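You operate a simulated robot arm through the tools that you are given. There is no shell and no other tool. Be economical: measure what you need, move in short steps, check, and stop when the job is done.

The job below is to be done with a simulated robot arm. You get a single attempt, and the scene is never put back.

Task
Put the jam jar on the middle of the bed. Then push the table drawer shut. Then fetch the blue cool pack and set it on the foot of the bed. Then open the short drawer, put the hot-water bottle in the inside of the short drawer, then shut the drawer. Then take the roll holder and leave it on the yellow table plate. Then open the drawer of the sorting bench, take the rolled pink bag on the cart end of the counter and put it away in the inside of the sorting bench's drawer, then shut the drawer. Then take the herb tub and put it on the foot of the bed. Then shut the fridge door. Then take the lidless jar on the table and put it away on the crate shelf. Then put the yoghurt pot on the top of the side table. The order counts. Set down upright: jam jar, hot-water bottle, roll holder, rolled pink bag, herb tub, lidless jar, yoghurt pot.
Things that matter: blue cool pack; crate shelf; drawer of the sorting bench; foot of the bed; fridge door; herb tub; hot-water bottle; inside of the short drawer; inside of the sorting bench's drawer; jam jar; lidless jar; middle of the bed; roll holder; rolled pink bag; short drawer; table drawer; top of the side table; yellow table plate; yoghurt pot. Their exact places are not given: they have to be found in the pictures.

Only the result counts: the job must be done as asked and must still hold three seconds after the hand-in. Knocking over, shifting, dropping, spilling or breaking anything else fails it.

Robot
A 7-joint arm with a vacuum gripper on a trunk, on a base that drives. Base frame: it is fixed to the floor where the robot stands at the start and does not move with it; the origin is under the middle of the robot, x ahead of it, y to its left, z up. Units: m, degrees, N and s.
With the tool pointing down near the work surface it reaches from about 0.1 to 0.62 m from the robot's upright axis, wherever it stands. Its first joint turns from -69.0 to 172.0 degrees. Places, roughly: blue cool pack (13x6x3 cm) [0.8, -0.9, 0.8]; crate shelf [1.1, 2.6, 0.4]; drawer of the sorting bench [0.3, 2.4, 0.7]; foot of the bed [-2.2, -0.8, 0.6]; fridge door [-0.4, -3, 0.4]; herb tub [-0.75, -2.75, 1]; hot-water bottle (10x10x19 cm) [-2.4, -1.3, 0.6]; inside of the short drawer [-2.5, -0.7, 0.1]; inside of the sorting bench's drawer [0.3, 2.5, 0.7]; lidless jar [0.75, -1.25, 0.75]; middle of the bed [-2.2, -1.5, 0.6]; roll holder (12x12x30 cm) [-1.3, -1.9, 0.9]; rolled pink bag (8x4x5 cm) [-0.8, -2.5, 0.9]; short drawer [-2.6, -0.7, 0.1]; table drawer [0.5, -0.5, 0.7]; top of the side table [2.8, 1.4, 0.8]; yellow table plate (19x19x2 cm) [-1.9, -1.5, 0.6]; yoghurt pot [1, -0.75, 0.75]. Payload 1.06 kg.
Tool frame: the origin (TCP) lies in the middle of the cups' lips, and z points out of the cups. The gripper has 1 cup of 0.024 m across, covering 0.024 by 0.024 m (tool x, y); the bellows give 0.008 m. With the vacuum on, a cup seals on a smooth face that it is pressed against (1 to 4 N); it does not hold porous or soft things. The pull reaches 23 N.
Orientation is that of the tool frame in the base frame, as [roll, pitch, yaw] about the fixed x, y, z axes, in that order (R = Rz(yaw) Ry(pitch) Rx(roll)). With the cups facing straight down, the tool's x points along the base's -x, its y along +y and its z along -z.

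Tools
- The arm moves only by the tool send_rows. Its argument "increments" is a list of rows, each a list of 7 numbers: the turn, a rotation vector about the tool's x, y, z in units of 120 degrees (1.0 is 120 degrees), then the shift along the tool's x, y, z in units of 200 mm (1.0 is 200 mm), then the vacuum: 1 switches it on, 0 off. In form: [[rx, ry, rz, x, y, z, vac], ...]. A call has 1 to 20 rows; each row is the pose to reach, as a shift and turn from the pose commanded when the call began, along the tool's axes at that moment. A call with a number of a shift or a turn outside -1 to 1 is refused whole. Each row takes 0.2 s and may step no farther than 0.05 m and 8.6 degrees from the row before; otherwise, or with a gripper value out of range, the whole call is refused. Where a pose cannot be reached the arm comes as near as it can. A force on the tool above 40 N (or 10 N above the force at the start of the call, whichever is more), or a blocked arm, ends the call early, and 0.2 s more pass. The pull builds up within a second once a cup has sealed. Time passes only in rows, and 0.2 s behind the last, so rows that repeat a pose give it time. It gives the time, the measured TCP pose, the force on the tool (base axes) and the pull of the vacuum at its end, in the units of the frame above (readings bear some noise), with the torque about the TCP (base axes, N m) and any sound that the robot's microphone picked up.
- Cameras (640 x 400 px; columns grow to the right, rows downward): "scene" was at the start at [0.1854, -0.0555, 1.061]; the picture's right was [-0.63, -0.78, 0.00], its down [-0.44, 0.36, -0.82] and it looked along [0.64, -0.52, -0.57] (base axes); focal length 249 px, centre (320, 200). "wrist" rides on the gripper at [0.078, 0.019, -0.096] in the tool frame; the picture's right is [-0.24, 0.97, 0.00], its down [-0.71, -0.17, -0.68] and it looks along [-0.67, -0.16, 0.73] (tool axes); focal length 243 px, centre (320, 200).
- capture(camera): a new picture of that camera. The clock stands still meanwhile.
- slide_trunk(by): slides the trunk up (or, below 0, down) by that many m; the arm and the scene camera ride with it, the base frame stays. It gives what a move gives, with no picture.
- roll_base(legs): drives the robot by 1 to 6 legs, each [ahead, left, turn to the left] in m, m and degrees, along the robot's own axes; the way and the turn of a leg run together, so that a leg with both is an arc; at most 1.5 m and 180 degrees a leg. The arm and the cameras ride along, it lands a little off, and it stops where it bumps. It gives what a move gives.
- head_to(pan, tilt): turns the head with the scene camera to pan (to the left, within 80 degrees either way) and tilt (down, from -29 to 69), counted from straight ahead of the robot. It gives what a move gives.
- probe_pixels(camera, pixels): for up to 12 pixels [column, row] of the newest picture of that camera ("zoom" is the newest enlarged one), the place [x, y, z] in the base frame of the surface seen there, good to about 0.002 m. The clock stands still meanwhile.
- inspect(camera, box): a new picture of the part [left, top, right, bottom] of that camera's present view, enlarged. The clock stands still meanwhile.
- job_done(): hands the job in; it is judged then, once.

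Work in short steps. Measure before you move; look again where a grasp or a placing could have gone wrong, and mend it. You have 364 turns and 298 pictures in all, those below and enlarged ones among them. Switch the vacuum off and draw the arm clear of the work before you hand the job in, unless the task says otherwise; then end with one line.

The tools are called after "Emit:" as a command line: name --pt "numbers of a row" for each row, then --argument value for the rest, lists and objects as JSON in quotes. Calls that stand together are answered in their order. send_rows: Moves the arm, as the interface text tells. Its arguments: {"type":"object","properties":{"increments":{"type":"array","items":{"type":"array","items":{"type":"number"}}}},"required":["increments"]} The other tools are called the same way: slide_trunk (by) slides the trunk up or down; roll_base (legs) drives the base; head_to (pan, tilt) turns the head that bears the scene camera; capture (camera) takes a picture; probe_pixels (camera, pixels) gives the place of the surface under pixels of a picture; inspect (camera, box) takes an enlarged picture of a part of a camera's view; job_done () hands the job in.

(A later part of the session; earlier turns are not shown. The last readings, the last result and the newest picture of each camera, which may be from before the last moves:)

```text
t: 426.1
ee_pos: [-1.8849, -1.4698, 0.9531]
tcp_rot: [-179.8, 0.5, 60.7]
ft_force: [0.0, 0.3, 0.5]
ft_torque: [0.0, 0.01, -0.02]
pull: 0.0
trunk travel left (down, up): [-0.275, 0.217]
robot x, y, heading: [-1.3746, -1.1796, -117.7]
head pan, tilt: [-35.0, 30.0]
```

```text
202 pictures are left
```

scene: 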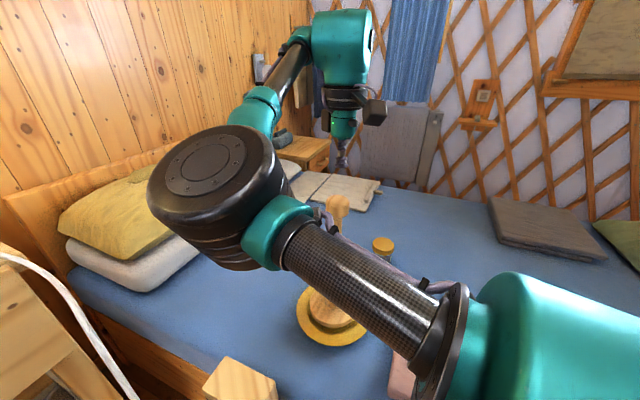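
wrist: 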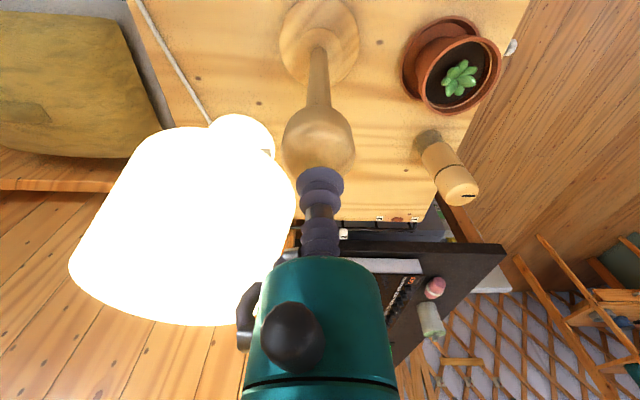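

The holder stands on the plate. I raise the trunk straight up to clear it, then back away.

Emit:
slide_trunk --by 0.2

Emit:
capture --camera "scene"

Emit:
probe_pixels --camera "scene" --pixels '[[230, 180], [200, 220], [350, 270], [430, 320], [290, 50], [340, 250]]'

```text
t: 428.3
ee_pos: [-1.8857, -1.4684, 1.1515]
tcp_rot: [-179.7, 0.3, 60.8]
ft_force: [0.3, 0.2, 0.4]
ft_torque: [-0.04, -0.01, 0.03]
pull: 0.0
trunk travel left (down, up): [-0.475, 0.017]
robot x, y, heading: [-1.3753, -1.1797, -117.7]
head pan, tilt: [-35.0, 30.0]
```

```text
201 pictures are left
```

scene: 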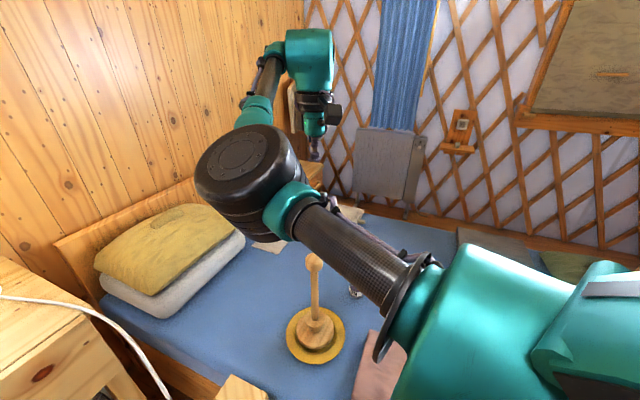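

```text
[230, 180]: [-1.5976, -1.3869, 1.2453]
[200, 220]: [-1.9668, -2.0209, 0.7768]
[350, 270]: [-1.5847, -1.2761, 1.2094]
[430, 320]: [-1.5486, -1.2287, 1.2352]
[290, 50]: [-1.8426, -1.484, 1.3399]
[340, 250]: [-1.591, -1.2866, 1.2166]
```

Holder upright on the plate. Next: the sorting bench. I retract the arm and back out.

Emit:
send_rows --pt "0 0 0 0.18 0.126 0 0" --pt "0 0 0 0.37 0.252 0 0" --pt "0 0 0 0.55 0.378 0 0" --pt "0 0 0 0.74 0.504 0 0" --pt "0 0 0 0.92 0.63 0 0" --pt "0 0 0 0.92 0.63 0 0"

Emit:
roll_base --legs '[[-0.37, 0.84, 0]]'

Emit:
capture --camera "scene"

```text
t: 429.7
ee_pos: [-1.8518, -1.3523, 1.1503]
tcp_rot: [-179.7, 0.5, 60.7]
ft_force: [0.1, -0.3, -0.5]
ft_torque: [0.01, 0.01, -0.01]
pull: 0.1
out of reach, approached as far as the arm can: row 1, 2, 3, 4, 5, 6
trunk travel left (down, up): [-0.475, 0.017]
robot x, y, heading: [-1.3764, -1.1772, -117.7]
head pan, tilt: [-35.0, 30.0]
```

```text
t: 434.6
ee_pos: [-0.91, -1.4209, 1.1485]
tcp_rot: [-179.6, 0.4, 62.2]
ft_force: [0.1, -0.9, -0.6]
ft_torque: [0.03, -0.02, 0.02]
pull: 0.1
trunk travel left (down, up): [-0.475, 0.017]
robot x, y, heading: [-0.4354, -1.2335, -116.3]
head pan, tilt: [-35.0, 30.0]
```

```text
200 pictures are left
```

scene: 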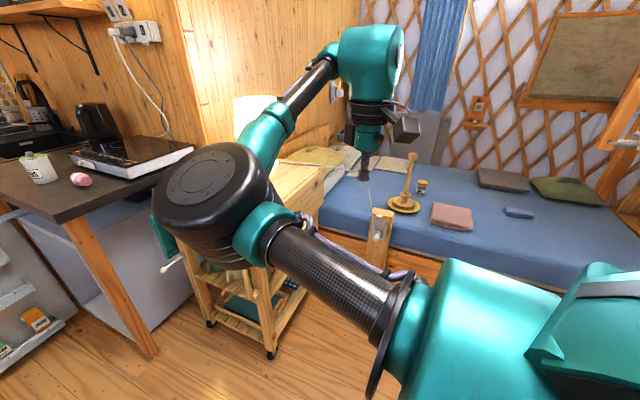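

I turn to face north and drive toward the sorting bench.

Emit:
roll_base --legs '[[0, 0, -154], [1.4, 0, 0], [0.9, 0, 0]]'

Emit:
head_to --pan -30 --tilt 25

Emit:
capture --camera "scene"

```text
t: 452.3
ee_pos: [-0.0654, 1.4311, 1.1495]
tcp_rot: [-179.7, 0.4, -93.1]
ft_force: [0.0, -0.1, 0.1]
ft_torque: [-0.01, -0.03, 0.01]
pull: 0.1
trunk travel left (down, up): [-0.475, 0.017]
robot x, y, heading: [-0.4148, 1.0688, 88.2]
head pan, tilt: [-35.0, 30.0]
```

```text
t: 452.9
ee_pos: [-0.0648, 1.432, 1.149]
tcp_rot: [-179.7, 0.4, -93.3]
ft_force: [-0.9, 0.0, 1.5]
ft_torque: [0.02, 0.03, 0.02]
pull: 0.0
trunk travel left (down, up): [-0.475, 0.017]
robot x, y, heading: [-0.4159, 1.066, 88.3]
head pan, tilt: [-30.0, 25.0]
```

```text
199 pictures are left
```

scene: 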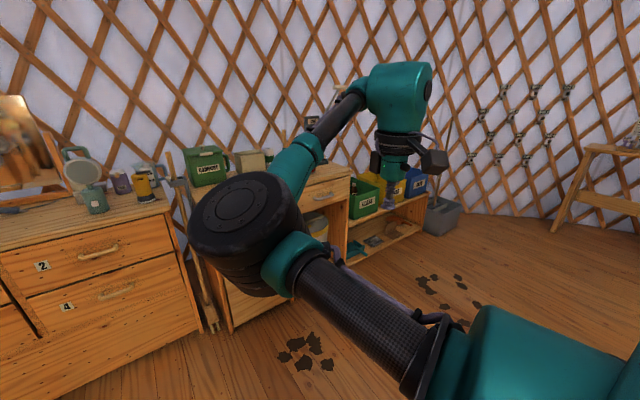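

The arm hides the bench; I turn the base left and look back to the right.

Emit:
roll_base --legs '[[0, 0, 55]]'

Emit:
head_to --pan -75 --tilt 25

Emit:
capture --camera "scene"

```text
t: 455.8
ee_pos: [-0.5221, 1.5609, 1.1494]
tcp_rot: [-179.7, 0.5, -36.9]
ft_force: [-0.4, -0.9, 0.1]
ft_torque: [-0.01, -0.02, -0.03]
pull: 0.1
trunk travel left (down, up): [-0.475, 0.017]
robot x, y, heading: [-0.4169, 1.0648, 144.4]
head pan, tilt: [-30.0, 25.0]
```

```text
t: 457.0
ee_pos: [-0.5231, 1.5608, 1.1502]
tcp_rot: [-179.7, 0.4, -37.0]
ft_force: [0.1, -0.3, 0.4]
ft_torque: [0.03, 0.03, 0.01]
pull: 0.1
trunk travel left (down, up): [-0.475, 0.017]
robot x, y, heading: [-0.4149, 1.0668, 144.7]
head pan, tilt: [-75.0, 25.0]
```

```text
198 pictures are left
```

scene: 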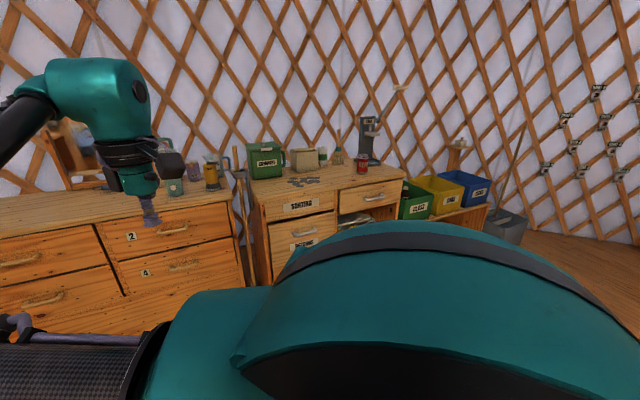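

Emit:
inspect --camera "scene" --box '[220, 120, 500, 280]'

Emit:
probe_pixels --camera "zoom" --pixels '[[275, 185], [400, 150], [345, 170], [345, 190], [285, 175], [395, 175], [140, 200], [90, 190], [345, 150], [200, 140]]'

```text
2.29 times, centred on (360, 200) of scene
```

zoom: 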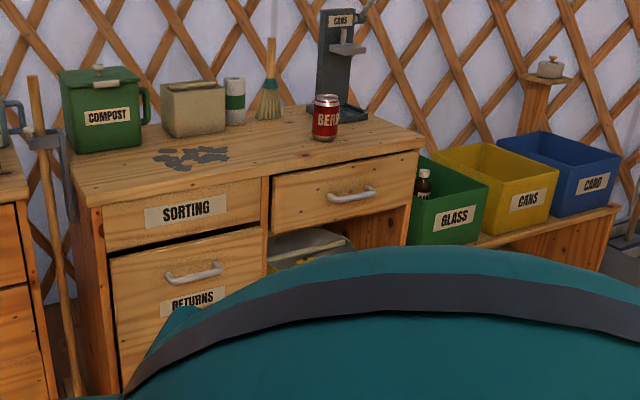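

```text
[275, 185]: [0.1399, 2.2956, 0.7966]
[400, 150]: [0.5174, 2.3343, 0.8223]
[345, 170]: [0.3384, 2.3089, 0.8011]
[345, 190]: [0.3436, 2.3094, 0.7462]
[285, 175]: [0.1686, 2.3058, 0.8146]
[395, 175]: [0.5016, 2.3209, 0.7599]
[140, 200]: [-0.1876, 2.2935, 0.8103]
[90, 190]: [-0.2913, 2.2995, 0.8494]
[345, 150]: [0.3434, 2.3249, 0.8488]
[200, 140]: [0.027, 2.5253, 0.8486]
```

The sorting bench's drawer is the right one (handle near (0.34,2.31,0.745), face y≈2.31, z 0.70–0.83). I drive to about (0.25,1.5), turning slightly.

Emit:
roll_base --legs '[[-0.29, -0.735, 0], [0, 0, -14]]'

Emit:
head_to --pan -60 --tilt 35

Emit:
capture --camera "scene"

```text
t: 462.1
ee_pos: [0.2592, 2.0011, 1.1492]
tcp_rot: [-179.8, 0.5, -50.6]
ft_force: [0.1, 0.4, 0.2]
ft_torque: [-0.01, -0.02, -0.01]
pull: 0.2
trunk travel left (down, up): [-0.475, 0.017]
robot x, y, heading: [0.2476, 1.4975, 130.9]
head pan, tilt: [-75.0, 25.0]
```

```text
t: 462.8
ee_pos: [0.2603, 2.0012, 1.1496]
tcp_rot: [-179.8, 0.5, -50.7]
ft_force: [-1.1, 0.2, -0.6]
ft_torque: [0.02, 0.01, -0.01]
pull: 0.2
trunk travel left (down, up): [-0.475, 0.017]
robot x, y, heading: [0.2492, 1.494, 130.8]
head pan, tilt: [-60.0, 35.0]
```

```text
196 pictures are left
```

scene: 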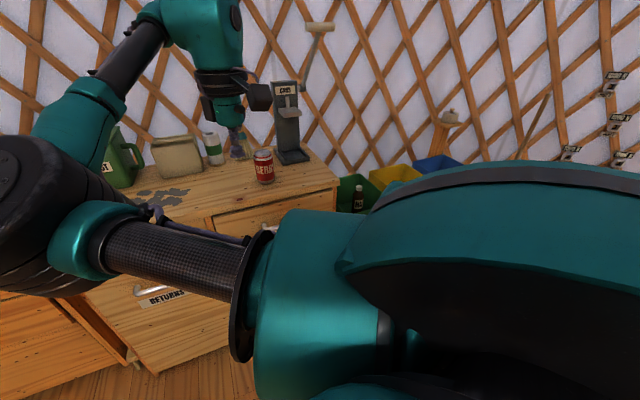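

Emit:
inspect --camera "scene" --box '[200, 170, 360, 270]'

Emit:
probe_pixels --camera "scene" --pixels '[[225, 218], [260, 212], [300, 204], [330, 200], [240, 226], [285, 210], [325, 225]]'

```text
4.00 times, centred on (280, 220) of scene
```

zoom: 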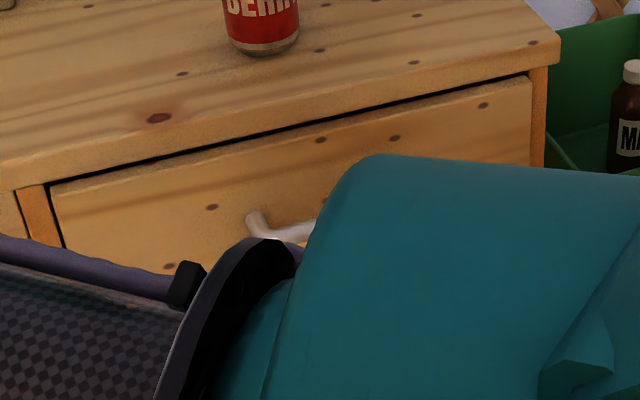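

```text
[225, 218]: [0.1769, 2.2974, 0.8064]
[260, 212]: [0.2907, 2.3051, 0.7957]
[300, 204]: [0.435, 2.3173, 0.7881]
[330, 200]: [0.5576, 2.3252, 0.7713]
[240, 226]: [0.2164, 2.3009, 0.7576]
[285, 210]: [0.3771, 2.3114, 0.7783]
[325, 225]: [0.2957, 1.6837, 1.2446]
```

Face slope 4.4°; I'll attach at (0.22,2.301,0.77), left of the handle. I tilt the tool to point at +y.

Emit:
send_rows --pt "0.0389 -0.056 0 0 0 0 0" --pt "0.0778 -0.112 0 0 0 0 0" --pt "0.1167 -0.168 0 0 0 0 0" --pt "0.1556 -0.224 0 0 0 0 0" --pt "0.1945 -0.28 0 0 0 0 0" --pt "0.2334 -0.336 0 0 0 0 0" --pt "0.2723 -0.392 0 0 0 0 0" --pt "0.3112 -0.448 0 0 0 0 0" --pt "0.35 -0.504 0 0 0 0 0" --pt "0.389 -0.56 0 0 0 0 0" --pt "0.428 -0.616 0 0 0 0 0" --pt "0.428 -0.616 0 0 0 0 0"

Emit:
capture --camera "scene"

```text
t: 465.4
ee_pos: [0.2599, 2.0015, 1.1487]
tcp_rot: [-88.7, 55.3, 5.7]
ft_force: [-0.2, 0.0, 0.2]
ft_torque: [-0.01, -0.03, 0.01]
pull: 0.0
out of reach, approached as far as the arm can: row 1, 2, 3
trunk travel left (down, up): [-0.475, 0.017]
robot x, y, heading: [0.2505, 1.498, 131.2]
head pan, tilt: [-60.0, 35.0]
```

```text
194 pictures are left
```

scene: 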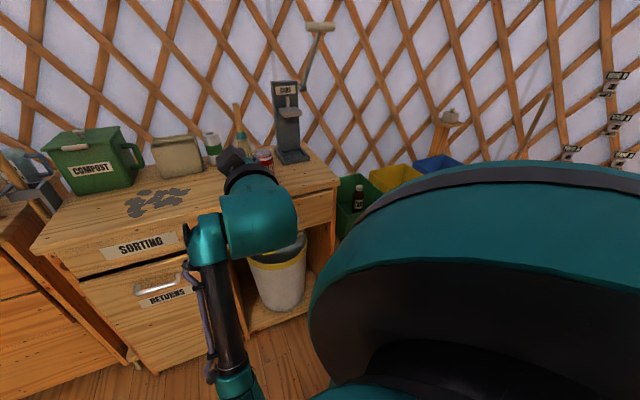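

Tool is horizontal. I lower the trunk by 0.38 m to z≈0.77.

Emit:
slide_trunk --by -0.38

Emit:
capture --camera "scene"

```text
t: 469.1
ee_pos: [0.2419, 2.0346, 0.6068]
tcp_rot: [-113.2, 31.9, -11.5]
ft_force: [0.3, 0.2, -0.3]
ft_torque: [-0.03, 0.04, 0.02]
pull: 0.1
trunk travel left (down, up): [-0.095, 0.397]
robot x, y, heading: [0.2517, 1.4969, 131.0]
head pan, tilt: [-60.0, 35.0]
```

```text
193 pictures are left
```

scene: 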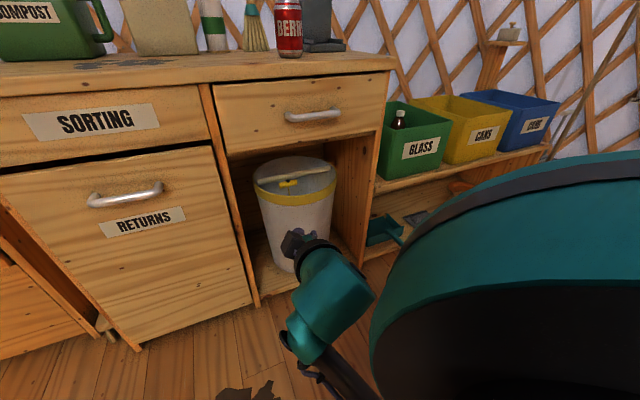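

The slide tilted the tool ~20° (joint limit). I correct orientation and raise to z≈0.77 with the arm.

Emit:
send_rows --pt "0.03 -0.028 0 -0.13 -0.144 -0.0675 0" --pt "0.06 -0.0565 0 -0.26 -0.2875 -0.135 0" --pt "0.09 -0.085 0 -0.39 -0.431 -0.2 0" --pt "0.1195 -0.113 0 -0.52 -0.575 -0.27 0" --pt "0.1195 -0.113 0 -0.52 -0.575 -0.27 0"

Emit:
inspect --camera "scene" --box '[190, 60, 410, 300]'

```text
t: 470.3
ee_pos: [0.2442, 2.0372, 0.666]
tcp_rot: [-92.8, 37.8, 1.3]
ft_force: [0.0, 0.1, 1.1]
ft_torque: [-0.06, 0.03, 0.05]
pull: 0.0
out of reach, approached as far as the arm can: row 1, 2, 3, 4, 5
trunk travel left (down, up): [-0.095, 0.397]
robot x, y, heading: [0.2481, 1.4956, 131.2]
head pan, tilt: [-60.0, 35.0]
```

```text
1.67 times, centred on (300, 180) of scene
```

zoom: 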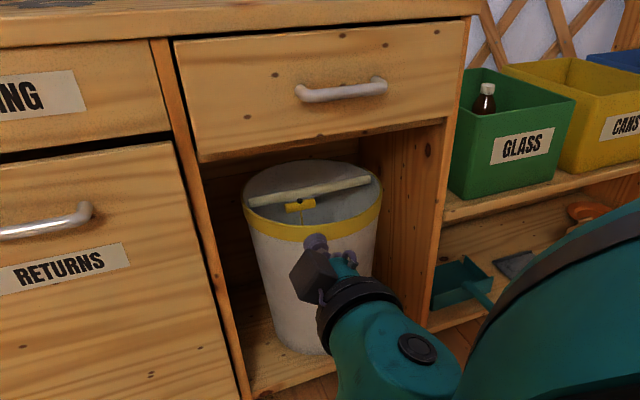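

Emit:
probe_pixels --camera "zoom" --pixels '[[220, 110], [185, 50], [205, 155], [300, 90], [385, 85], [340, 90], [420, 100], [250, 80], [455, 30]]'

Emit:
slide_trunk --by 0.1

```text
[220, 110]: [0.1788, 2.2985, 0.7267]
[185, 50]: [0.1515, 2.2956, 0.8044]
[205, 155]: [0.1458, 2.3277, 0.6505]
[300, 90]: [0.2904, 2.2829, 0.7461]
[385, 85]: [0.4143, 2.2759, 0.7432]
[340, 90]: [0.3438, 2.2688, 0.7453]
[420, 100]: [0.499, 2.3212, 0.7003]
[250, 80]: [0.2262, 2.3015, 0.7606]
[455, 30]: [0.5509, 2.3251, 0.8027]
```

```text
t: 471.6
ee_pos: [0.2458, 2.0371, 0.7664]
tcp_rot: [-93.1, 37.8, 1.2]
ft_force: [0.0, -0.1, -0.2]
ft_torque: [0.01, 0.01, 0.0]
pull: 0.1
trunk travel left (down, up): [-0.195, 0.297]
robot x, y, heading: [0.2513, 1.497, 131.0]
head pan, tilt: [-60.0, 35.0]
```

Face left of the handle is at (0.23,2.302), 0.265 m ahead. I drive 0.245 m toward it.

Emit:
roll_base --legs '[[0.197, -0.147, 0]]'

Emit:
capture --camera "wrist"

```text
t: 473.4
ee_pos: [0.231, 2.284, 0.7663]
tcp_rot: [-93.1, 37.9, 0.9]
ft_force: [0.5, 0.2, 0.7]
ft_torque: [0.02, -0.01, -0.02]
pull: 0.0
trunk travel left (down, up): [-0.195, 0.297]
robot x, y, heading: [0.2329, 1.7418, 130.4]
head pan, tilt: [-60.0, 35.0]
```

```text
191 pictures are left
```

wrist: 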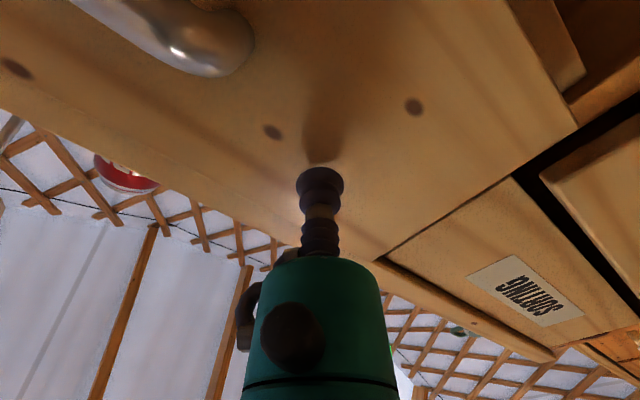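

18 mm left. I press forward with vacuum on using the arm.

Emit:
send_rows --pt "0 0 0 0 0 0.06 1" --pt "0 0 0 0 0 0.09 1" --pt "0 0 0 0 0 0.11 1" --pt "0 0 0 0 0 0.12 1" --pt "0 0 0 0 0 0.12 1" --pt "0 0 0 0 0 0.12 1"

```text
t: 474.8
ee_pos: [0.2297, 2.3082, 0.7659]
tcp_rot: [-93.1, 37.8, 0.7]
ft_force: [5.3, -14.1, -14.3]
ft_torque: [0.35, 0.04, 0.12]
pull: 23.4
trunk travel left (down, up): [-0.195, 0.297]
robot x, y, heading: [0.2332, 1.7423, 130.5]
head pan, tilt: [-60.0, 35.0]
```

Sealed. I pull the drawer by driving back.

Emit:
roll_base --legs '[[-0.0888, 0.0646, 0]]'

Emit:
roll_base --legs '[[-0.0888, 0.0646, 0]]'

Emit:
capture --camera "scene"

```text
t: 476.0
ee_pos: [0.2379, 2.1989, 0.7679]
tcp_rot: [-93.0, 37.8, 0.8]
ft_force: [4.0, -2.7, 0.5]
ft_torque: [0.15, 0.04, 0.08]
pull: 22.5
trunk travel left (down, up): [-0.195, 0.297]
robot x, y, heading: [0.237, 1.6344, 130.5]
head pan, tilt: [-60.0, 35.0]
```

```text
t: 477.2
ee_pos: [0.2447, 2.0902, 0.7667]
tcp_rot: [-92.9, 37.8, 1.0]
ft_force: [5.2, -3.1, -3.4]
ft_torque: [0.05, -0.09, 0.04]
pull: 23.3
trunk travel left (down, up): [-0.195, 0.297]
robot x, y, heading: [0.2407, 1.5273, 130.4]
head pan, tilt: [-60.0, 35.0]
```

```text
190 pictures are left
```

scene: 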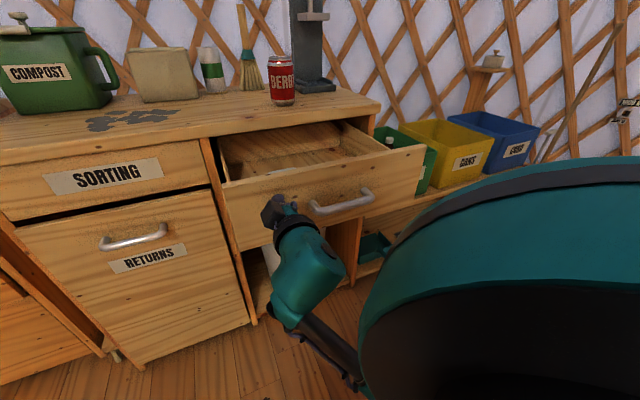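

Drawer open ~0.21 m. I release and back off.

Emit:
send_rows --pt "0 0 0 0 0 0 0" --pt "0 0 0 0 0 0 0" --pt "0 0 0 0 0 -0.02 0" --pt "0 0 0 0 0 -0.1 0" --pt "0 0 0 0 0 -0.2 0"

Emit:
roll_base --legs '[[-0.17, 0.15, 0]]'

Emit:
slide_trunk --by 0.28

Emit:
capture --camera "scene"

```text
t: 478.4
ee_pos: [0.2464, 2.0502, 0.7692]
tcp_rot: [-92.9, 37.8, 0.9]
ft_force: [0.1, -1.2, -0.1]
ft_torque: [0.02, 0.01, -0.04]
pull: 0.1
trunk travel left (down, up): [-0.195, 0.297]
robot x, y, heading: [0.2423, 1.5248, 130.6]
head pan, tilt: [-60.0, 35.0]
```

```text
t: 480.1
ee_pos: [0.245, 1.8248, 0.7694]
tcp_rot: [-92.9, 37.9, 0.8]
ft_force: [-0.6, 0.7, -0.2]
ft_torque: [0.01, -0.03, -0.02]
pull: 0.0
trunk travel left (down, up): [-0.195, 0.297]
robot x, y, heading: [0.2442, 1.3005, 130.2]
head pan, tilt: [-60.0, 35.0]
```

```text
t: 483.0
ee_pos: [0.2436, 1.8245, 1.0497]
tcp_rot: [-93.0, 37.8, 0.8]
ft_force: [0.5, 0.6, -0.5]
ft_torque: [-0.01, 0.01, -0.02]
pull: 0.1
trunk travel left (down, up): [-0.475, 0.017]
robot x, y, heading: [0.2406, 1.3014, 130.5]
head pan, tilt: [-60.0, 35.0]
```

```text
189 pictures are left
```

scene: 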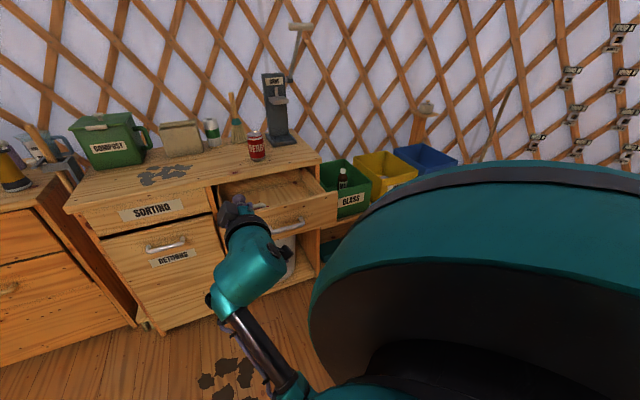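

Emit:
probe_pixels --camera "scene" --pixels '[[285, 192], [260, 193], [300, 188], [330, 195], [230, 185], [240, 200], [310, 180], [275, 180]]'

Emit:
inspect --camera "scene" --box '[200, 150, 350, 250]'

```text
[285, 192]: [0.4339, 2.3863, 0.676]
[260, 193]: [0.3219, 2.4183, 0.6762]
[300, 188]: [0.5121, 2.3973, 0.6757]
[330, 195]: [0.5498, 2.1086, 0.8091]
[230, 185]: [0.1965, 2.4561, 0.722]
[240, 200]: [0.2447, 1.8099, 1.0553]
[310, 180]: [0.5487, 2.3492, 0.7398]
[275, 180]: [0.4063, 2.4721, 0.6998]
```

```text
4.00 times, centred on (275, 200) of scene
```

zoom: 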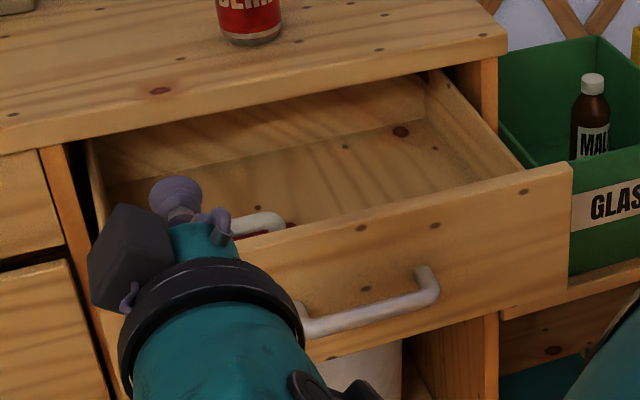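

Something white/red lies at the drawer's left inside; the right side is free (floor z 0.676). I turn the tool down and go for the pink bag.

Emit:
send_rows --pt "-0.0525 0.0407 0 0 0 0 0" --pt "-0.105 0.0815 0 0 0 0 0" --pt "-0.1574 0.122 0 0 0 0 0" --pt "-0.21 0.163 0 0 0 0 0" --pt "-0.2623 0.2036 0 0 0 0 0" --pt "-0.3147 0.2444 0 0 0 0 0" --pt "-0.367 0.285 0 0 0 0 0" --pt "-0.42 0.326 0 0 0 0 0" --pt "-0.472 0.3665 0 0 0 0 0" --pt "-0.5245 0.407 0 0 0 0 0" --pt "-0.577 0.448 0 0 0 0 0" --pt "-0.577 0.448 0 0 0 0 0"

Emit:
roll_base --legs '[[0.2, 0.6, 0], [0, 0, 160]]'

Emit:
head_to --pan 0 --tilt 20

Emit:
capture --camera "scene"

```text
t: 485.6
ee_pos: [0.2436, 1.8243, 1.0495]
tcp_rot: [179.9, -0.1, -35.0]
ft_force: [-0.9, -0.5, 0.6]
ft_torque: [0.0, 0.01, 0.01]
pull: 0.0
trunk travel left (down, up): [-0.475, 0.017]
robot x, y, heading: [0.2451, 1.2998, 130.5]
head pan, tilt: [-60.0, 35.0]
```

```text
t: 495.6
ee_pos: [-0.5281, 0.5714, 1.05]
tcp_rot: [-179.9, -0.1, 124.1]
ft_force: [0.5, -0.2, 0.0]
ft_torque: [0.02, 0.01, -0.01]
pull: 0.1
trunk travel left (down, up): [-0.475, 0.017]
robot x, y, heading: [-0.3384, 1.0609, -70.2]
head pan, tilt: [-60.0, 35.0]
```

```text
t: 496.9
ee_pos: [-0.5265, 0.5704, 1.0494]
tcp_rot: [180.0, 0.0, 124.0]
ft_force: [0.6, -0.7, -0.2]
ft_torque: [-0.02, 0.02, -0.01]
pull: 0.1
trunk travel left (down, up): [-0.475, 0.017]
robot x, y, heading: [-0.34, 1.0607, -70.4]
head pan, tilt: [0.0, 20.0]
```

```text
187 pictures are left
```

scene: 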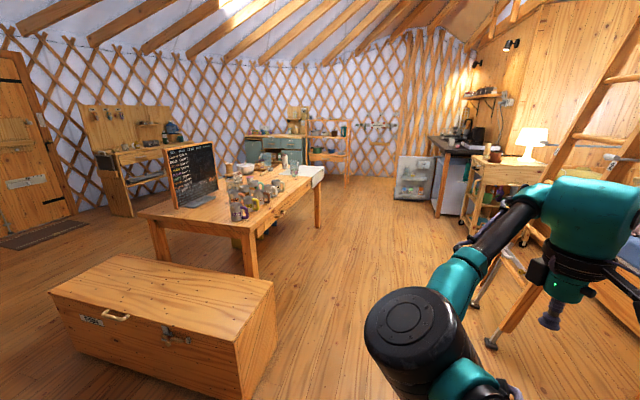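

The way south is clear between ladder and table. I drive to about (-0.44,-1.55).

Emit:
roll_base --legs '[[1.349, -0.533, 0], [1.08, -0.43, 0]]'

Emit:
head_to --pan -5 --tilt 30

Emit:
capture --camera "scene"

```text
t: 509.5
ee_pos: [-0.6208, -2.0142, 1.0494]
tcp_rot: [180.0, -0.1, 124.1]
ft_force: [0.7, 0.0, -0.4]
ft_torque: [0.03, -0.01, 0.0]
pull: 0.1
trunk travel left (down, up): [-0.475, 0.017]
robot x, y, heading: [-0.4343, -1.5273, -70.3]
head pan, tilt: [0.0, 20.0]
```

```text
t: 510.2
ee_pos: [-0.6212, -2.0145, 1.0492]
tcp_rot: [-179.9, 0.0, 124.0]
ft_force: [-0.9, 0.3, 0.2]
ft_torque: [0.01, -0.02, 0.07]
pull: 0.2
trunk travel left (down, up): [-0.475, 0.017]
robot x, y, heading: [-0.4353, -1.5263, -70.4]
head pan, tilt: [-5.0, 30.0]
```

```text
186 pictures are left
```

scene: 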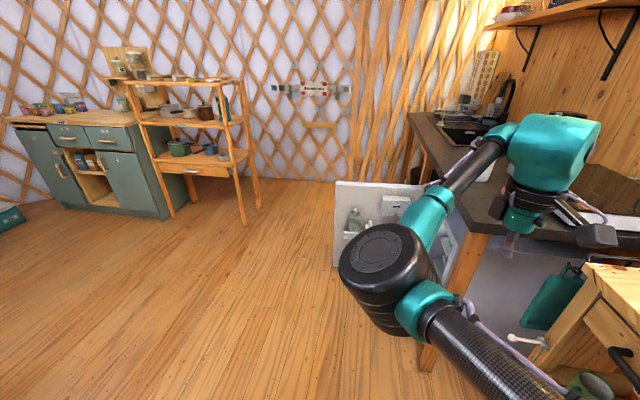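

Emit:
capture --camera "wrist"

Emit:
inspect --camera "scene" --box '[400, 100, 640, 260]'

```text
185 pictures are left
```

wrist: 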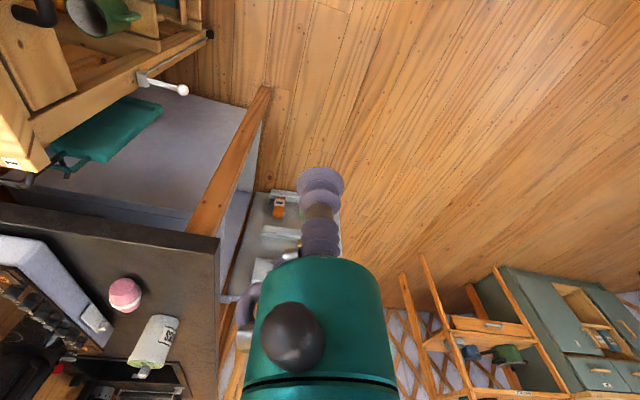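

```text
2.50 times, centred on (520, 180) of scene
```

zoom: 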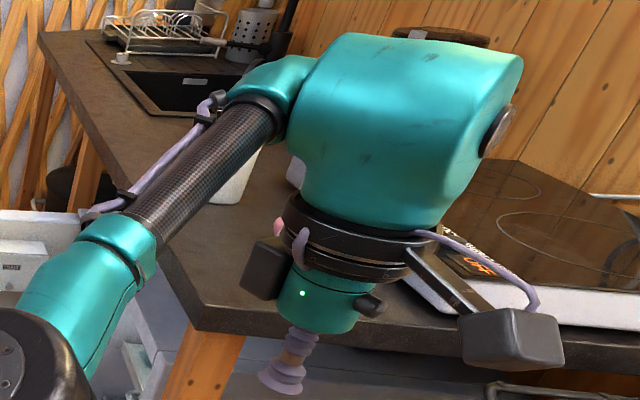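

Wrist view shows the pink rolled bag at (125,295) and the herb tub at (155,345). I probe and enlarge them.

Emit:
inspect --camera "wrist" --box '[60, 250, 220, 380]'

Emit:
probe_pixels --camera "wrist" --pixels '[[125, 295], [125, 285], [120, 300], [130, 300], [155, 345], [145, 365], [95, 320], [200, 300], [215, 240], [110, 210], [160, 320], [130, 90]]'

```text
3.08 times, centred on (140, 315) of wrist
```

zoom: 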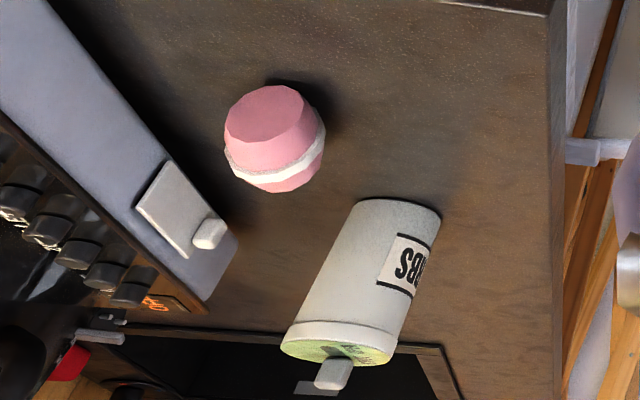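

```text
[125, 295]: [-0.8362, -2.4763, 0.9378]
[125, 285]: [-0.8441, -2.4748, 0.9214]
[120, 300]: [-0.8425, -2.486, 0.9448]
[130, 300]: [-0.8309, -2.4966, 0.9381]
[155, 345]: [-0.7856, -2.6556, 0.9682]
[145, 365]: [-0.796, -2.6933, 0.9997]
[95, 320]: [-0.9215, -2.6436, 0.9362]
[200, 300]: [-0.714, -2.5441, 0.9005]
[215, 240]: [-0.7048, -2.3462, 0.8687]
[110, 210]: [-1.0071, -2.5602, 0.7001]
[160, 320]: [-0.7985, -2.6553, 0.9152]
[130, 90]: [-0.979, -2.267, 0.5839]
```

Bag top ≈ (-0.84,-2.485,0.95). I drive to about (-0.45,-2.05) and turn 21° right to bring the tool over it.

Emit:
roll_base --legs '[[0.485, -0.188, 0], [0, 0, -21]]'

Emit:
capture --camera "wrist"

Emit:
head_to --pan -30 --tilt 35

Emit:
capture --camera "scene"

```text
t: 514.4
ee_pos: [-0.8014, -2.4376, 1.0499]
tcp_rot: [180.0, 0.0, 102.2]
ft_force: [0.1, -0.1, -0.2]
ft_torque: [0.01, 0.04, 0.02]
pull: 0.0
trunk travel left (down, up): [-0.475, 0.017]
robot x, y, heading: [-0.4509, -2.0506, -92.0]
head pan, tilt: [-5.0, 30.0]
```

```text
182 pictures are left
```

wrist: 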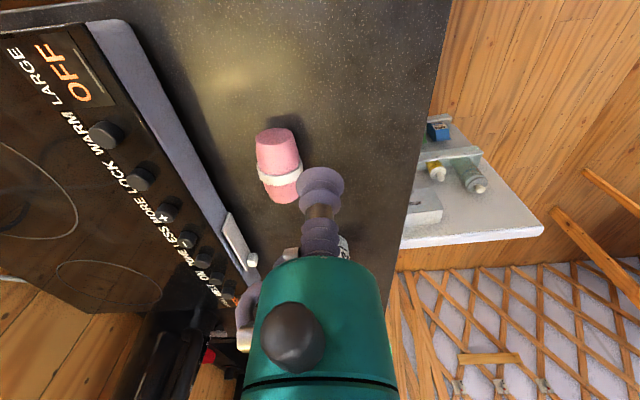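

```text
t: 515.3
ee_pos: [-0.8005, -2.4373, 1.0491]
tcp_rot: [179.9, 0.0, 102.3]
ft_force: [0.2, 0.0, 0.3]
ft_torque: [-0.02, -0.03, 0.02]
pull: 0.0
trunk travel left (down, up): [-0.475, 0.017]
robot x, y, heading: [-0.4462, -2.0544, -92.1]
head pan, tilt: [-30.0, 35.0]
```

```text
181 pictures are left
```

scene: 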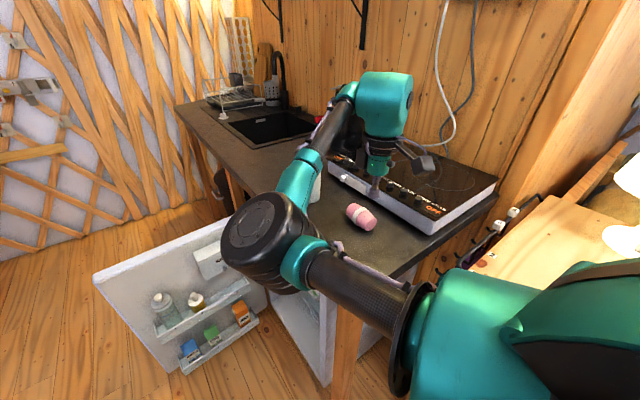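

Emit:
inspect --camera "wrist" --box '[240, 115, 320, 215]'

Emit:
inspect --camera "scene" --box '[330, 190, 400, 240]'

Emit:
probe_pixels --camera "zoom" --pixels '[[280, 190], [200, 150], [330, 230], [260, 170], [240, 200], [310, 190], [360, 260], [160, 150], [270, 150], [350, 200]]'

```text
4.00 times, centred on (280, 165) of wrist
```

zoom: 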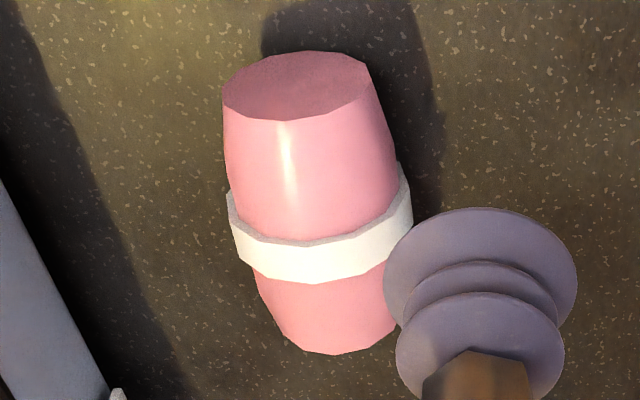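

```text
8.00 times, centred on (365, 215) of scene
```

zoom: 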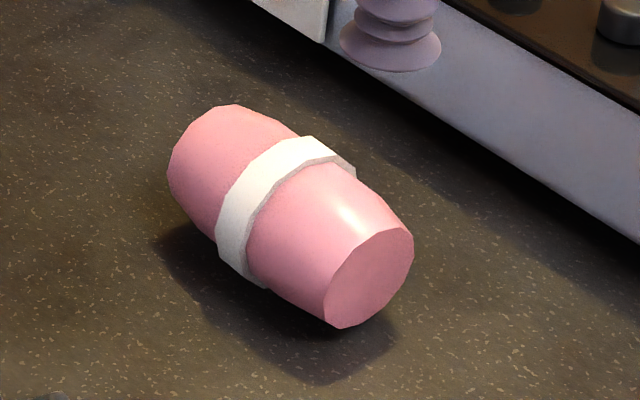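

```text
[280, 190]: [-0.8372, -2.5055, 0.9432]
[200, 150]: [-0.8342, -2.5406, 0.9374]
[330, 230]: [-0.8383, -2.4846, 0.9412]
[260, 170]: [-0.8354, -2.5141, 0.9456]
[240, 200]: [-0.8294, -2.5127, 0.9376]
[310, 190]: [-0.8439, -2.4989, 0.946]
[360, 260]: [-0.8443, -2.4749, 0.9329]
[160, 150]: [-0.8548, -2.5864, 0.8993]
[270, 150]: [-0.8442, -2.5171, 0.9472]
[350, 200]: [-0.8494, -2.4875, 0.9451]
```

The bag is a small barrel lying along y. I try sealing on the top of its near half at (-0.846,-2.490), aligning above first.

Emit:
send_rows --pt "0 0 0 -0.104 -0.139 0 0" --pt "0 0 0 -0.208 -0.278 0 0" --pt "0 0 0 -0.208 -0.278 0.2 0" --pt "0 0 0 -0.208 -0.278 0.42 0" --pt "0 0 0 -0.208 -0.278 0.42 0"

Emit:
capture --camera "wrist"

```text
t: 516.5
ee_pos: [-0.8456, -2.4879, 0.9661]
tcp_rot: [180.0, 0.0, 102.3]
ft_force: [0.1, -0.5, 0.0]
ft_torque: [0.0, 0.0, -0.01]
pull: 0.1
trunk travel left (down, up): [-0.475, 0.017]
robot x, y, heading: [-0.4463, -2.0504, -92.2]
head pan, tilt: [-30.0, 35.0]
```

```text
178 pictures are left
```

wrist: 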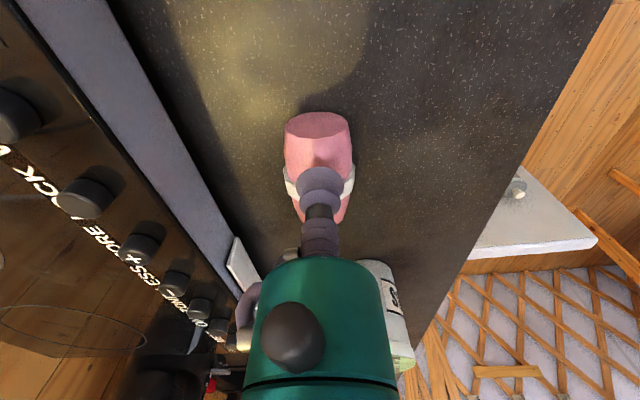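

Emit:
send_rows --pt "0 0 0 0 0 0.07 1" --pt "0 0 0 0 0 0.1 1" --pt "0 0 0 0 0 0.12 1" --pt "0 0 0 0 0 0.13 1" --pt "0 0 0 0 0 0.13 1" --pt "0 0 0 0 0 0.13 1" --pt "0 0 0 0 0 0.13 1"

```text
t: 518.1
ee_pos: [-0.846, -2.489, 0.9409]
tcp_rot: [-179.9, 0.2, 102.1]
ft_force: [-0.8, -4.6, 17.9]
ft_torque: [0.0, -0.01, 0.02]
pull: 22.8
trunk travel left (down, up): [-0.475, 0.017]
robot x, y, heading: [-0.4454, -2.0495, -92.0]
head pan, tilt: [-30.0, 35.0]
```

Sealed with 23 N. I lift it and check.

Emit:
send_rows --pt "0 0 0 0 0 -0.08 1" --pt "0 0 0 0 0 -0.25 1" --pt "0 0 0 0 0 -0.45 1" --pt "0 0 0 0.1 0.1 -0.6 1" --pt "0 0 0 0.2 0.2 -0.7 1" --pt "0 0 0 0.2 0.2 -0.7 1"

Emit:
capture --camera "wrist"

```text
t: 519.5
ee_pos: [-0.817, -2.4432, 1.0778]
tcp_rot: [180.0, 0.0, 102.3]
ft_force: [0.2, 0.1, 0.1]
ft_torque: [0.01, -0.01, 0.03]
pull: 22.3
trunk travel left (down, up): [-0.475, 0.017]
robot x, y, heading: [-0.4461, -2.0495, -92.0]
head pan, tilt: [-30.0, 35.0]
```

```text
177 pictures are left
```

wrist: 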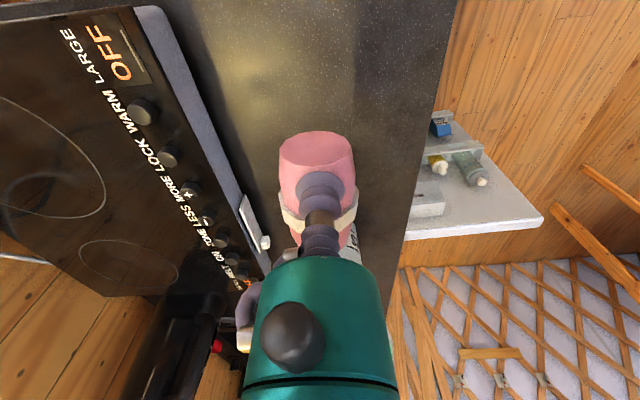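

Bag is held. I carry it back north: leave the counter, turn, and drive to the sorting bench.

Emit:
roll_base --legs '[[-0.5, 0.1, 0], [0, 0, -137]]'

Emit:
roll_base --legs '[[1.128, -0.913, 0], [0.9815, -0.853, 0], [-0.331, -0.839, 0]]'

Emit:
head_to --pan -50 --tilt 40

Emit:
capture --camera "scene"

Emit:
capture --camera "wrist"

```text
t: 528.2
ee_pos: [-0.3027, -1.0223, 1.0777]
tcp_rot: [179.9, 0.0, -36.6]
ft_force: [0.2, -0.9, -0.2]
ft_torque: [-0.02, -0.03, -0.03]
pull: 22.9
trunk travel left (down, up): [-0.475, 0.017]
robot x, y, heading: [-0.3246, -1.5629, 129.4]
head pan, tilt: [-30.0, 35.0]
```

```text
t: 545.9
ee_pos: [0.6368, 1.9653, 1.0776]
tcp_rot: [-180.0, 0.0, -38.9]
ft_force: [0.9, -0.1, 0.0]
ft_torque: [0.03, -0.04, -0.01]
pull: 22.8
trunk travel left (down, up): [-0.475, 0.017]
robot x, y, heading: [0.5932, 1.4304, 126.6]
head pan, tilt: [-30.0, 35.0]
```

```text
t: 546.7
ee_pos: [0.6362, 1.9659, 1.0777]
tcp_rot: [180.0, 0.0, -38.9]
ft_force: [0.5, -0.2, -0.9]
ft_torque: [-0.02, 0.0, -0.04]
pull: 22.7
trunk travel left (down, up): [-0.475, 0.017]
robot x, y, heading: [0.5929, 1.4281, 126.6]
head pan, tilt: [-50.0, 40.0]
```

```text
176 pictures are left
```

scene: 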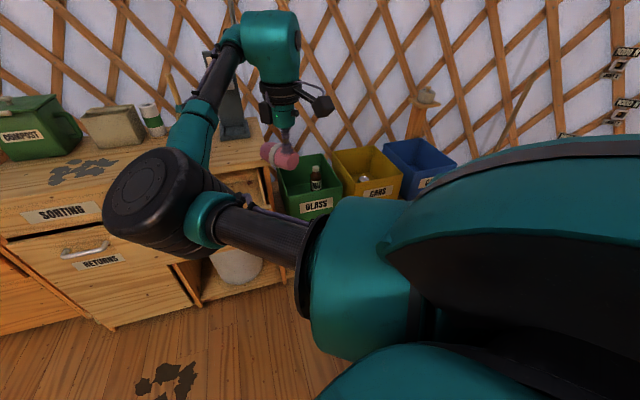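

```text
175 pictures are left
```

wrist: 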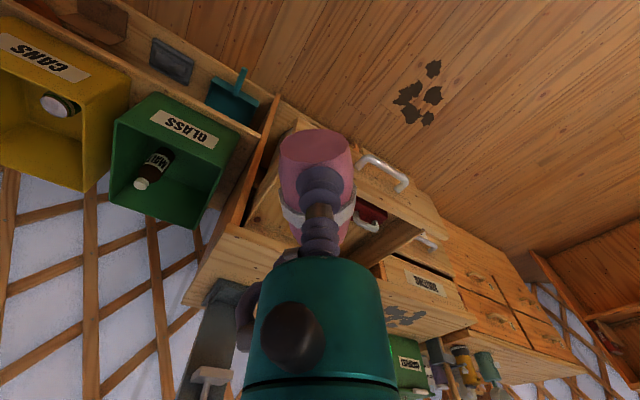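

Emit:
probe_pixels --camera "scene" --pixels '[[150, 180], [125, 215], [190, 160], [200, 100], [215, 220], [265, 230]]'

```text
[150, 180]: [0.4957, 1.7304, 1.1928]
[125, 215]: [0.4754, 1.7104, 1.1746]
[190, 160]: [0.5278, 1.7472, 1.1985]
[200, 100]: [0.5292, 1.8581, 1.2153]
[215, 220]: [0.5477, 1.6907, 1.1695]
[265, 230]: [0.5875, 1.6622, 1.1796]
```

The elbow stays south of the drawer. I drive so the tool is over the drawer's right part.

Emit:
roll_base --legs '[[0.272, 0.03, 0]]'

Emit:
capture --camera "wrist"

Emit:
probe_pixels --camera "wrist" --pixels '[[300, 110], [400, 170], [380, 200], [250, 200], [420, 220], [340, 130]]'

```text
t: 548.7
ee_pos: [0.4472, 2.1672, 1.0785]
tcp_rot: [180.0, 0.0, -38.7]
ft_force: [-0.3, -0.4, -1.4]
ft_torque: [-0.02, -0.05, 0.02]
pull: 22.8
trunk travel left (down, up): [-0.475, 0.017]
robot x, y, heading: [0.4068, 1.6253, 127.1]
head pan, tilt: [-50.0, 40.0]
```

```text
174 pictures are left
```

wrist: 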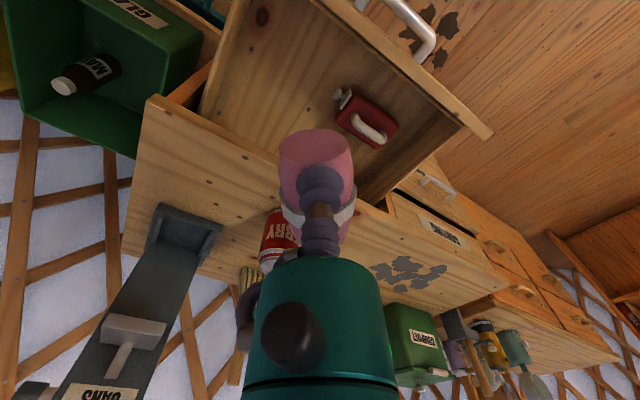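

```text
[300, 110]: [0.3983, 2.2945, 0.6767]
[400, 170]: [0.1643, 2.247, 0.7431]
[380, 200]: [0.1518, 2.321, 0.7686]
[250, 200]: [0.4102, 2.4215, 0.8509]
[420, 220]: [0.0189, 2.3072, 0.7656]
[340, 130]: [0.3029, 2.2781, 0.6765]
```

The red item is at the left; the right side is free. I lower the trunk by 0.25.

Emit:
slide_trunk --by -0.2

Emit:
capture --camera "wrist"

```text
t: 550.8
ee_pos: [0.448, 2.1647, 0.8785]
tcp_rot: [-179.9, 0.1, -38.7]
ft_force: [-0.8, 0.0, -0.8]
ft_torque: [0.01, -0.06, -0.01]
pull: 23.1
trunk travel left (down, up): [-0.275, 0.217]
robot x, y, heading: [0.4058, 1.6307, 126.9]
head pan, tilt: [-50.0, 40.0]
```

```text
173 pictures are left
```

wrist: 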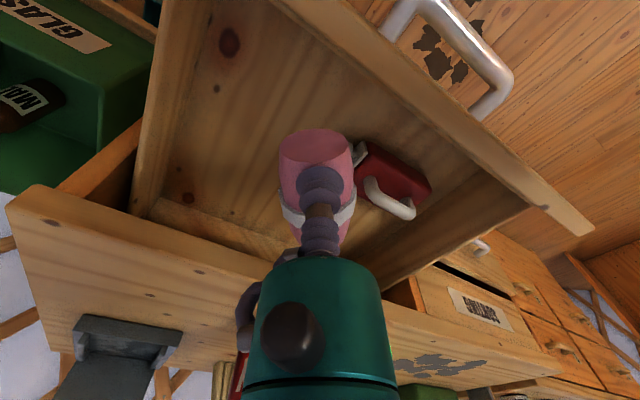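

Emit:
probe_pixels --camera "wrist" --pixels '[[370, 165], [360, 150], [395, 185], [420, 190], [345, 90], [320, 30], [350, 30], [300, 60], [180, 190], [220, 240]]'

```text
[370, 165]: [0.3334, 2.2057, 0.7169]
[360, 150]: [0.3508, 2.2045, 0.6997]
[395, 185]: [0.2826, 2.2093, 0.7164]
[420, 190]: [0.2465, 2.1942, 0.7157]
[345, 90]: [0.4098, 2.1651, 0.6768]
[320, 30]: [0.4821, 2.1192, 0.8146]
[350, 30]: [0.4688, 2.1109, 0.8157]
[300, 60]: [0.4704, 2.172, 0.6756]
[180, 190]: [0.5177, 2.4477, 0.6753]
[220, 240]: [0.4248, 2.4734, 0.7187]
```

I shift 3 cm deeper/right to keep clear of the front panel and the red item, then lower.

Emit:
send_rows --pt "0 0 0 -0.01 -0.186 0 1" --pt "0 0 0 -0.01 -0.186 0.2 1" --pt "0 0 0 -0.01 -0.186 0.4 1" --pt "0 0 0 -0.01 -0.186 0.58 1" --pt "0 0 0 -0.01 -0.186 0.68 1" --pt "0 0 0 -0.01 -0.186 0.68 1"

Emit:
capture --camera "scene"

```text
t: 552.2
ee_pos: [0.4674, 2.1949, 0.7433]
tcp_rot: [180.0, 0.1, -38.6]
ft_force: [-0.2, 0.1, -0.4]
ft_torque: [0.02, 0.01, 0.01]
pull: 23.3
trunk travel left (down, up): [-0.275, 0.217]
robot x, y, heading: [0.4056, 1.6286, 127.3]
head pan, tilt: [-50.0, 40.0]
```

```text
172 pictures are left
```

scene: 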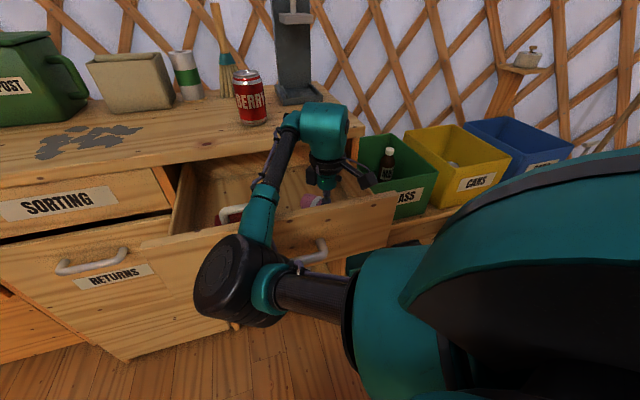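

Emit:
probe_pixels --camera "scene" --pixels '[[255, 225], [262, 200], [275, 165], [250, 245], [240, 225], [225, 290]]'

```text
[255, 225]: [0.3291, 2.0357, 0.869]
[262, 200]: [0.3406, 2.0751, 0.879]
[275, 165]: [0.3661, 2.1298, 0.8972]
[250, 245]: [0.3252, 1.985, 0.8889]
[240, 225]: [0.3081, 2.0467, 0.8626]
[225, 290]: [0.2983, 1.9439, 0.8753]
```

The forearm is nearly touching the drawer front. I raise the trunk 0.12 m (higher elbow) and then lower with the arm.

Emit:
slide_trunk --by 0.12

Emit:
send_rows --pt "0 0 0 0 0 0.2 1" --pt "0 0 0 0 0 0.4 1" --pt "0 0 0 0 0 0.58 1" --pt "0 0 0 0 0 0.58 1"

Emit:
capture --camera "scene"

Emit:
probe_pixels --camera "scene" --pixels '[[255, 225], [262, 200], [275, 165], [250, 245], [240, 225]]'

```text
t: 553.7
ee_pos: [0.4697, 2.1951, 0.8631]
tcp_rot: [-180.0, 0.1, -38.8]
ft_force: [-0.8, 1.4, -1.0]
ft_torque: [0.0, -0.02, 0.0]
pull: 23.3
trunk travel left (down, up): [-0.395, 0.097]
robot x, y, heading: [0.4052, 1.6284, 126.7]
head pan, tilt: [-50.0, 40.0]
```

```text
t: 554.7
ee_pos: [0.469, 2.198, 0.7443]
tcp_rot: [180.0, 0.1, -38.7]
ft_force: [-0.7, 0.0, -1.2]
ft_torque: [-0.01, -0.06, -0.03]
pull: 23.0
trunk travel left (down, up): [-0.395, 0.097]
robot x, y, heading: [0.4069, 1.6279, 127.0]
head pan, tilt: [-50.0, 40.0]
```

```text
171 pictures are left
```

scene: 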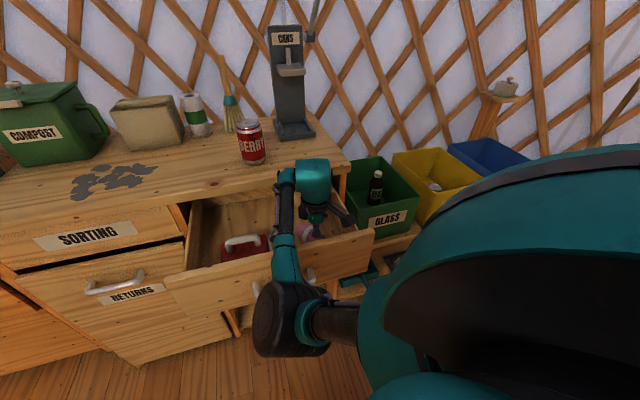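

```text
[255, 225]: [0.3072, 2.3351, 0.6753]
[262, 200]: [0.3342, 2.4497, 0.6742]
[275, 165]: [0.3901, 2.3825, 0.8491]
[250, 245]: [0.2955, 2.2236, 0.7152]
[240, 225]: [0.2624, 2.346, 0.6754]
```

Emit:
probe_pixels --camera "scene" --pixels '[[285, 255], [287, 235], [287, 210], [290, 180], [283, 275], [320, 165]]'

```text
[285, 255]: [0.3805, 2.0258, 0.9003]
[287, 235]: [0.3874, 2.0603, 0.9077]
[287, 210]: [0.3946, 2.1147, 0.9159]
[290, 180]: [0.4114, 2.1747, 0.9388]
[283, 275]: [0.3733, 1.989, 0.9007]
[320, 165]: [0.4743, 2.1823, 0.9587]
```

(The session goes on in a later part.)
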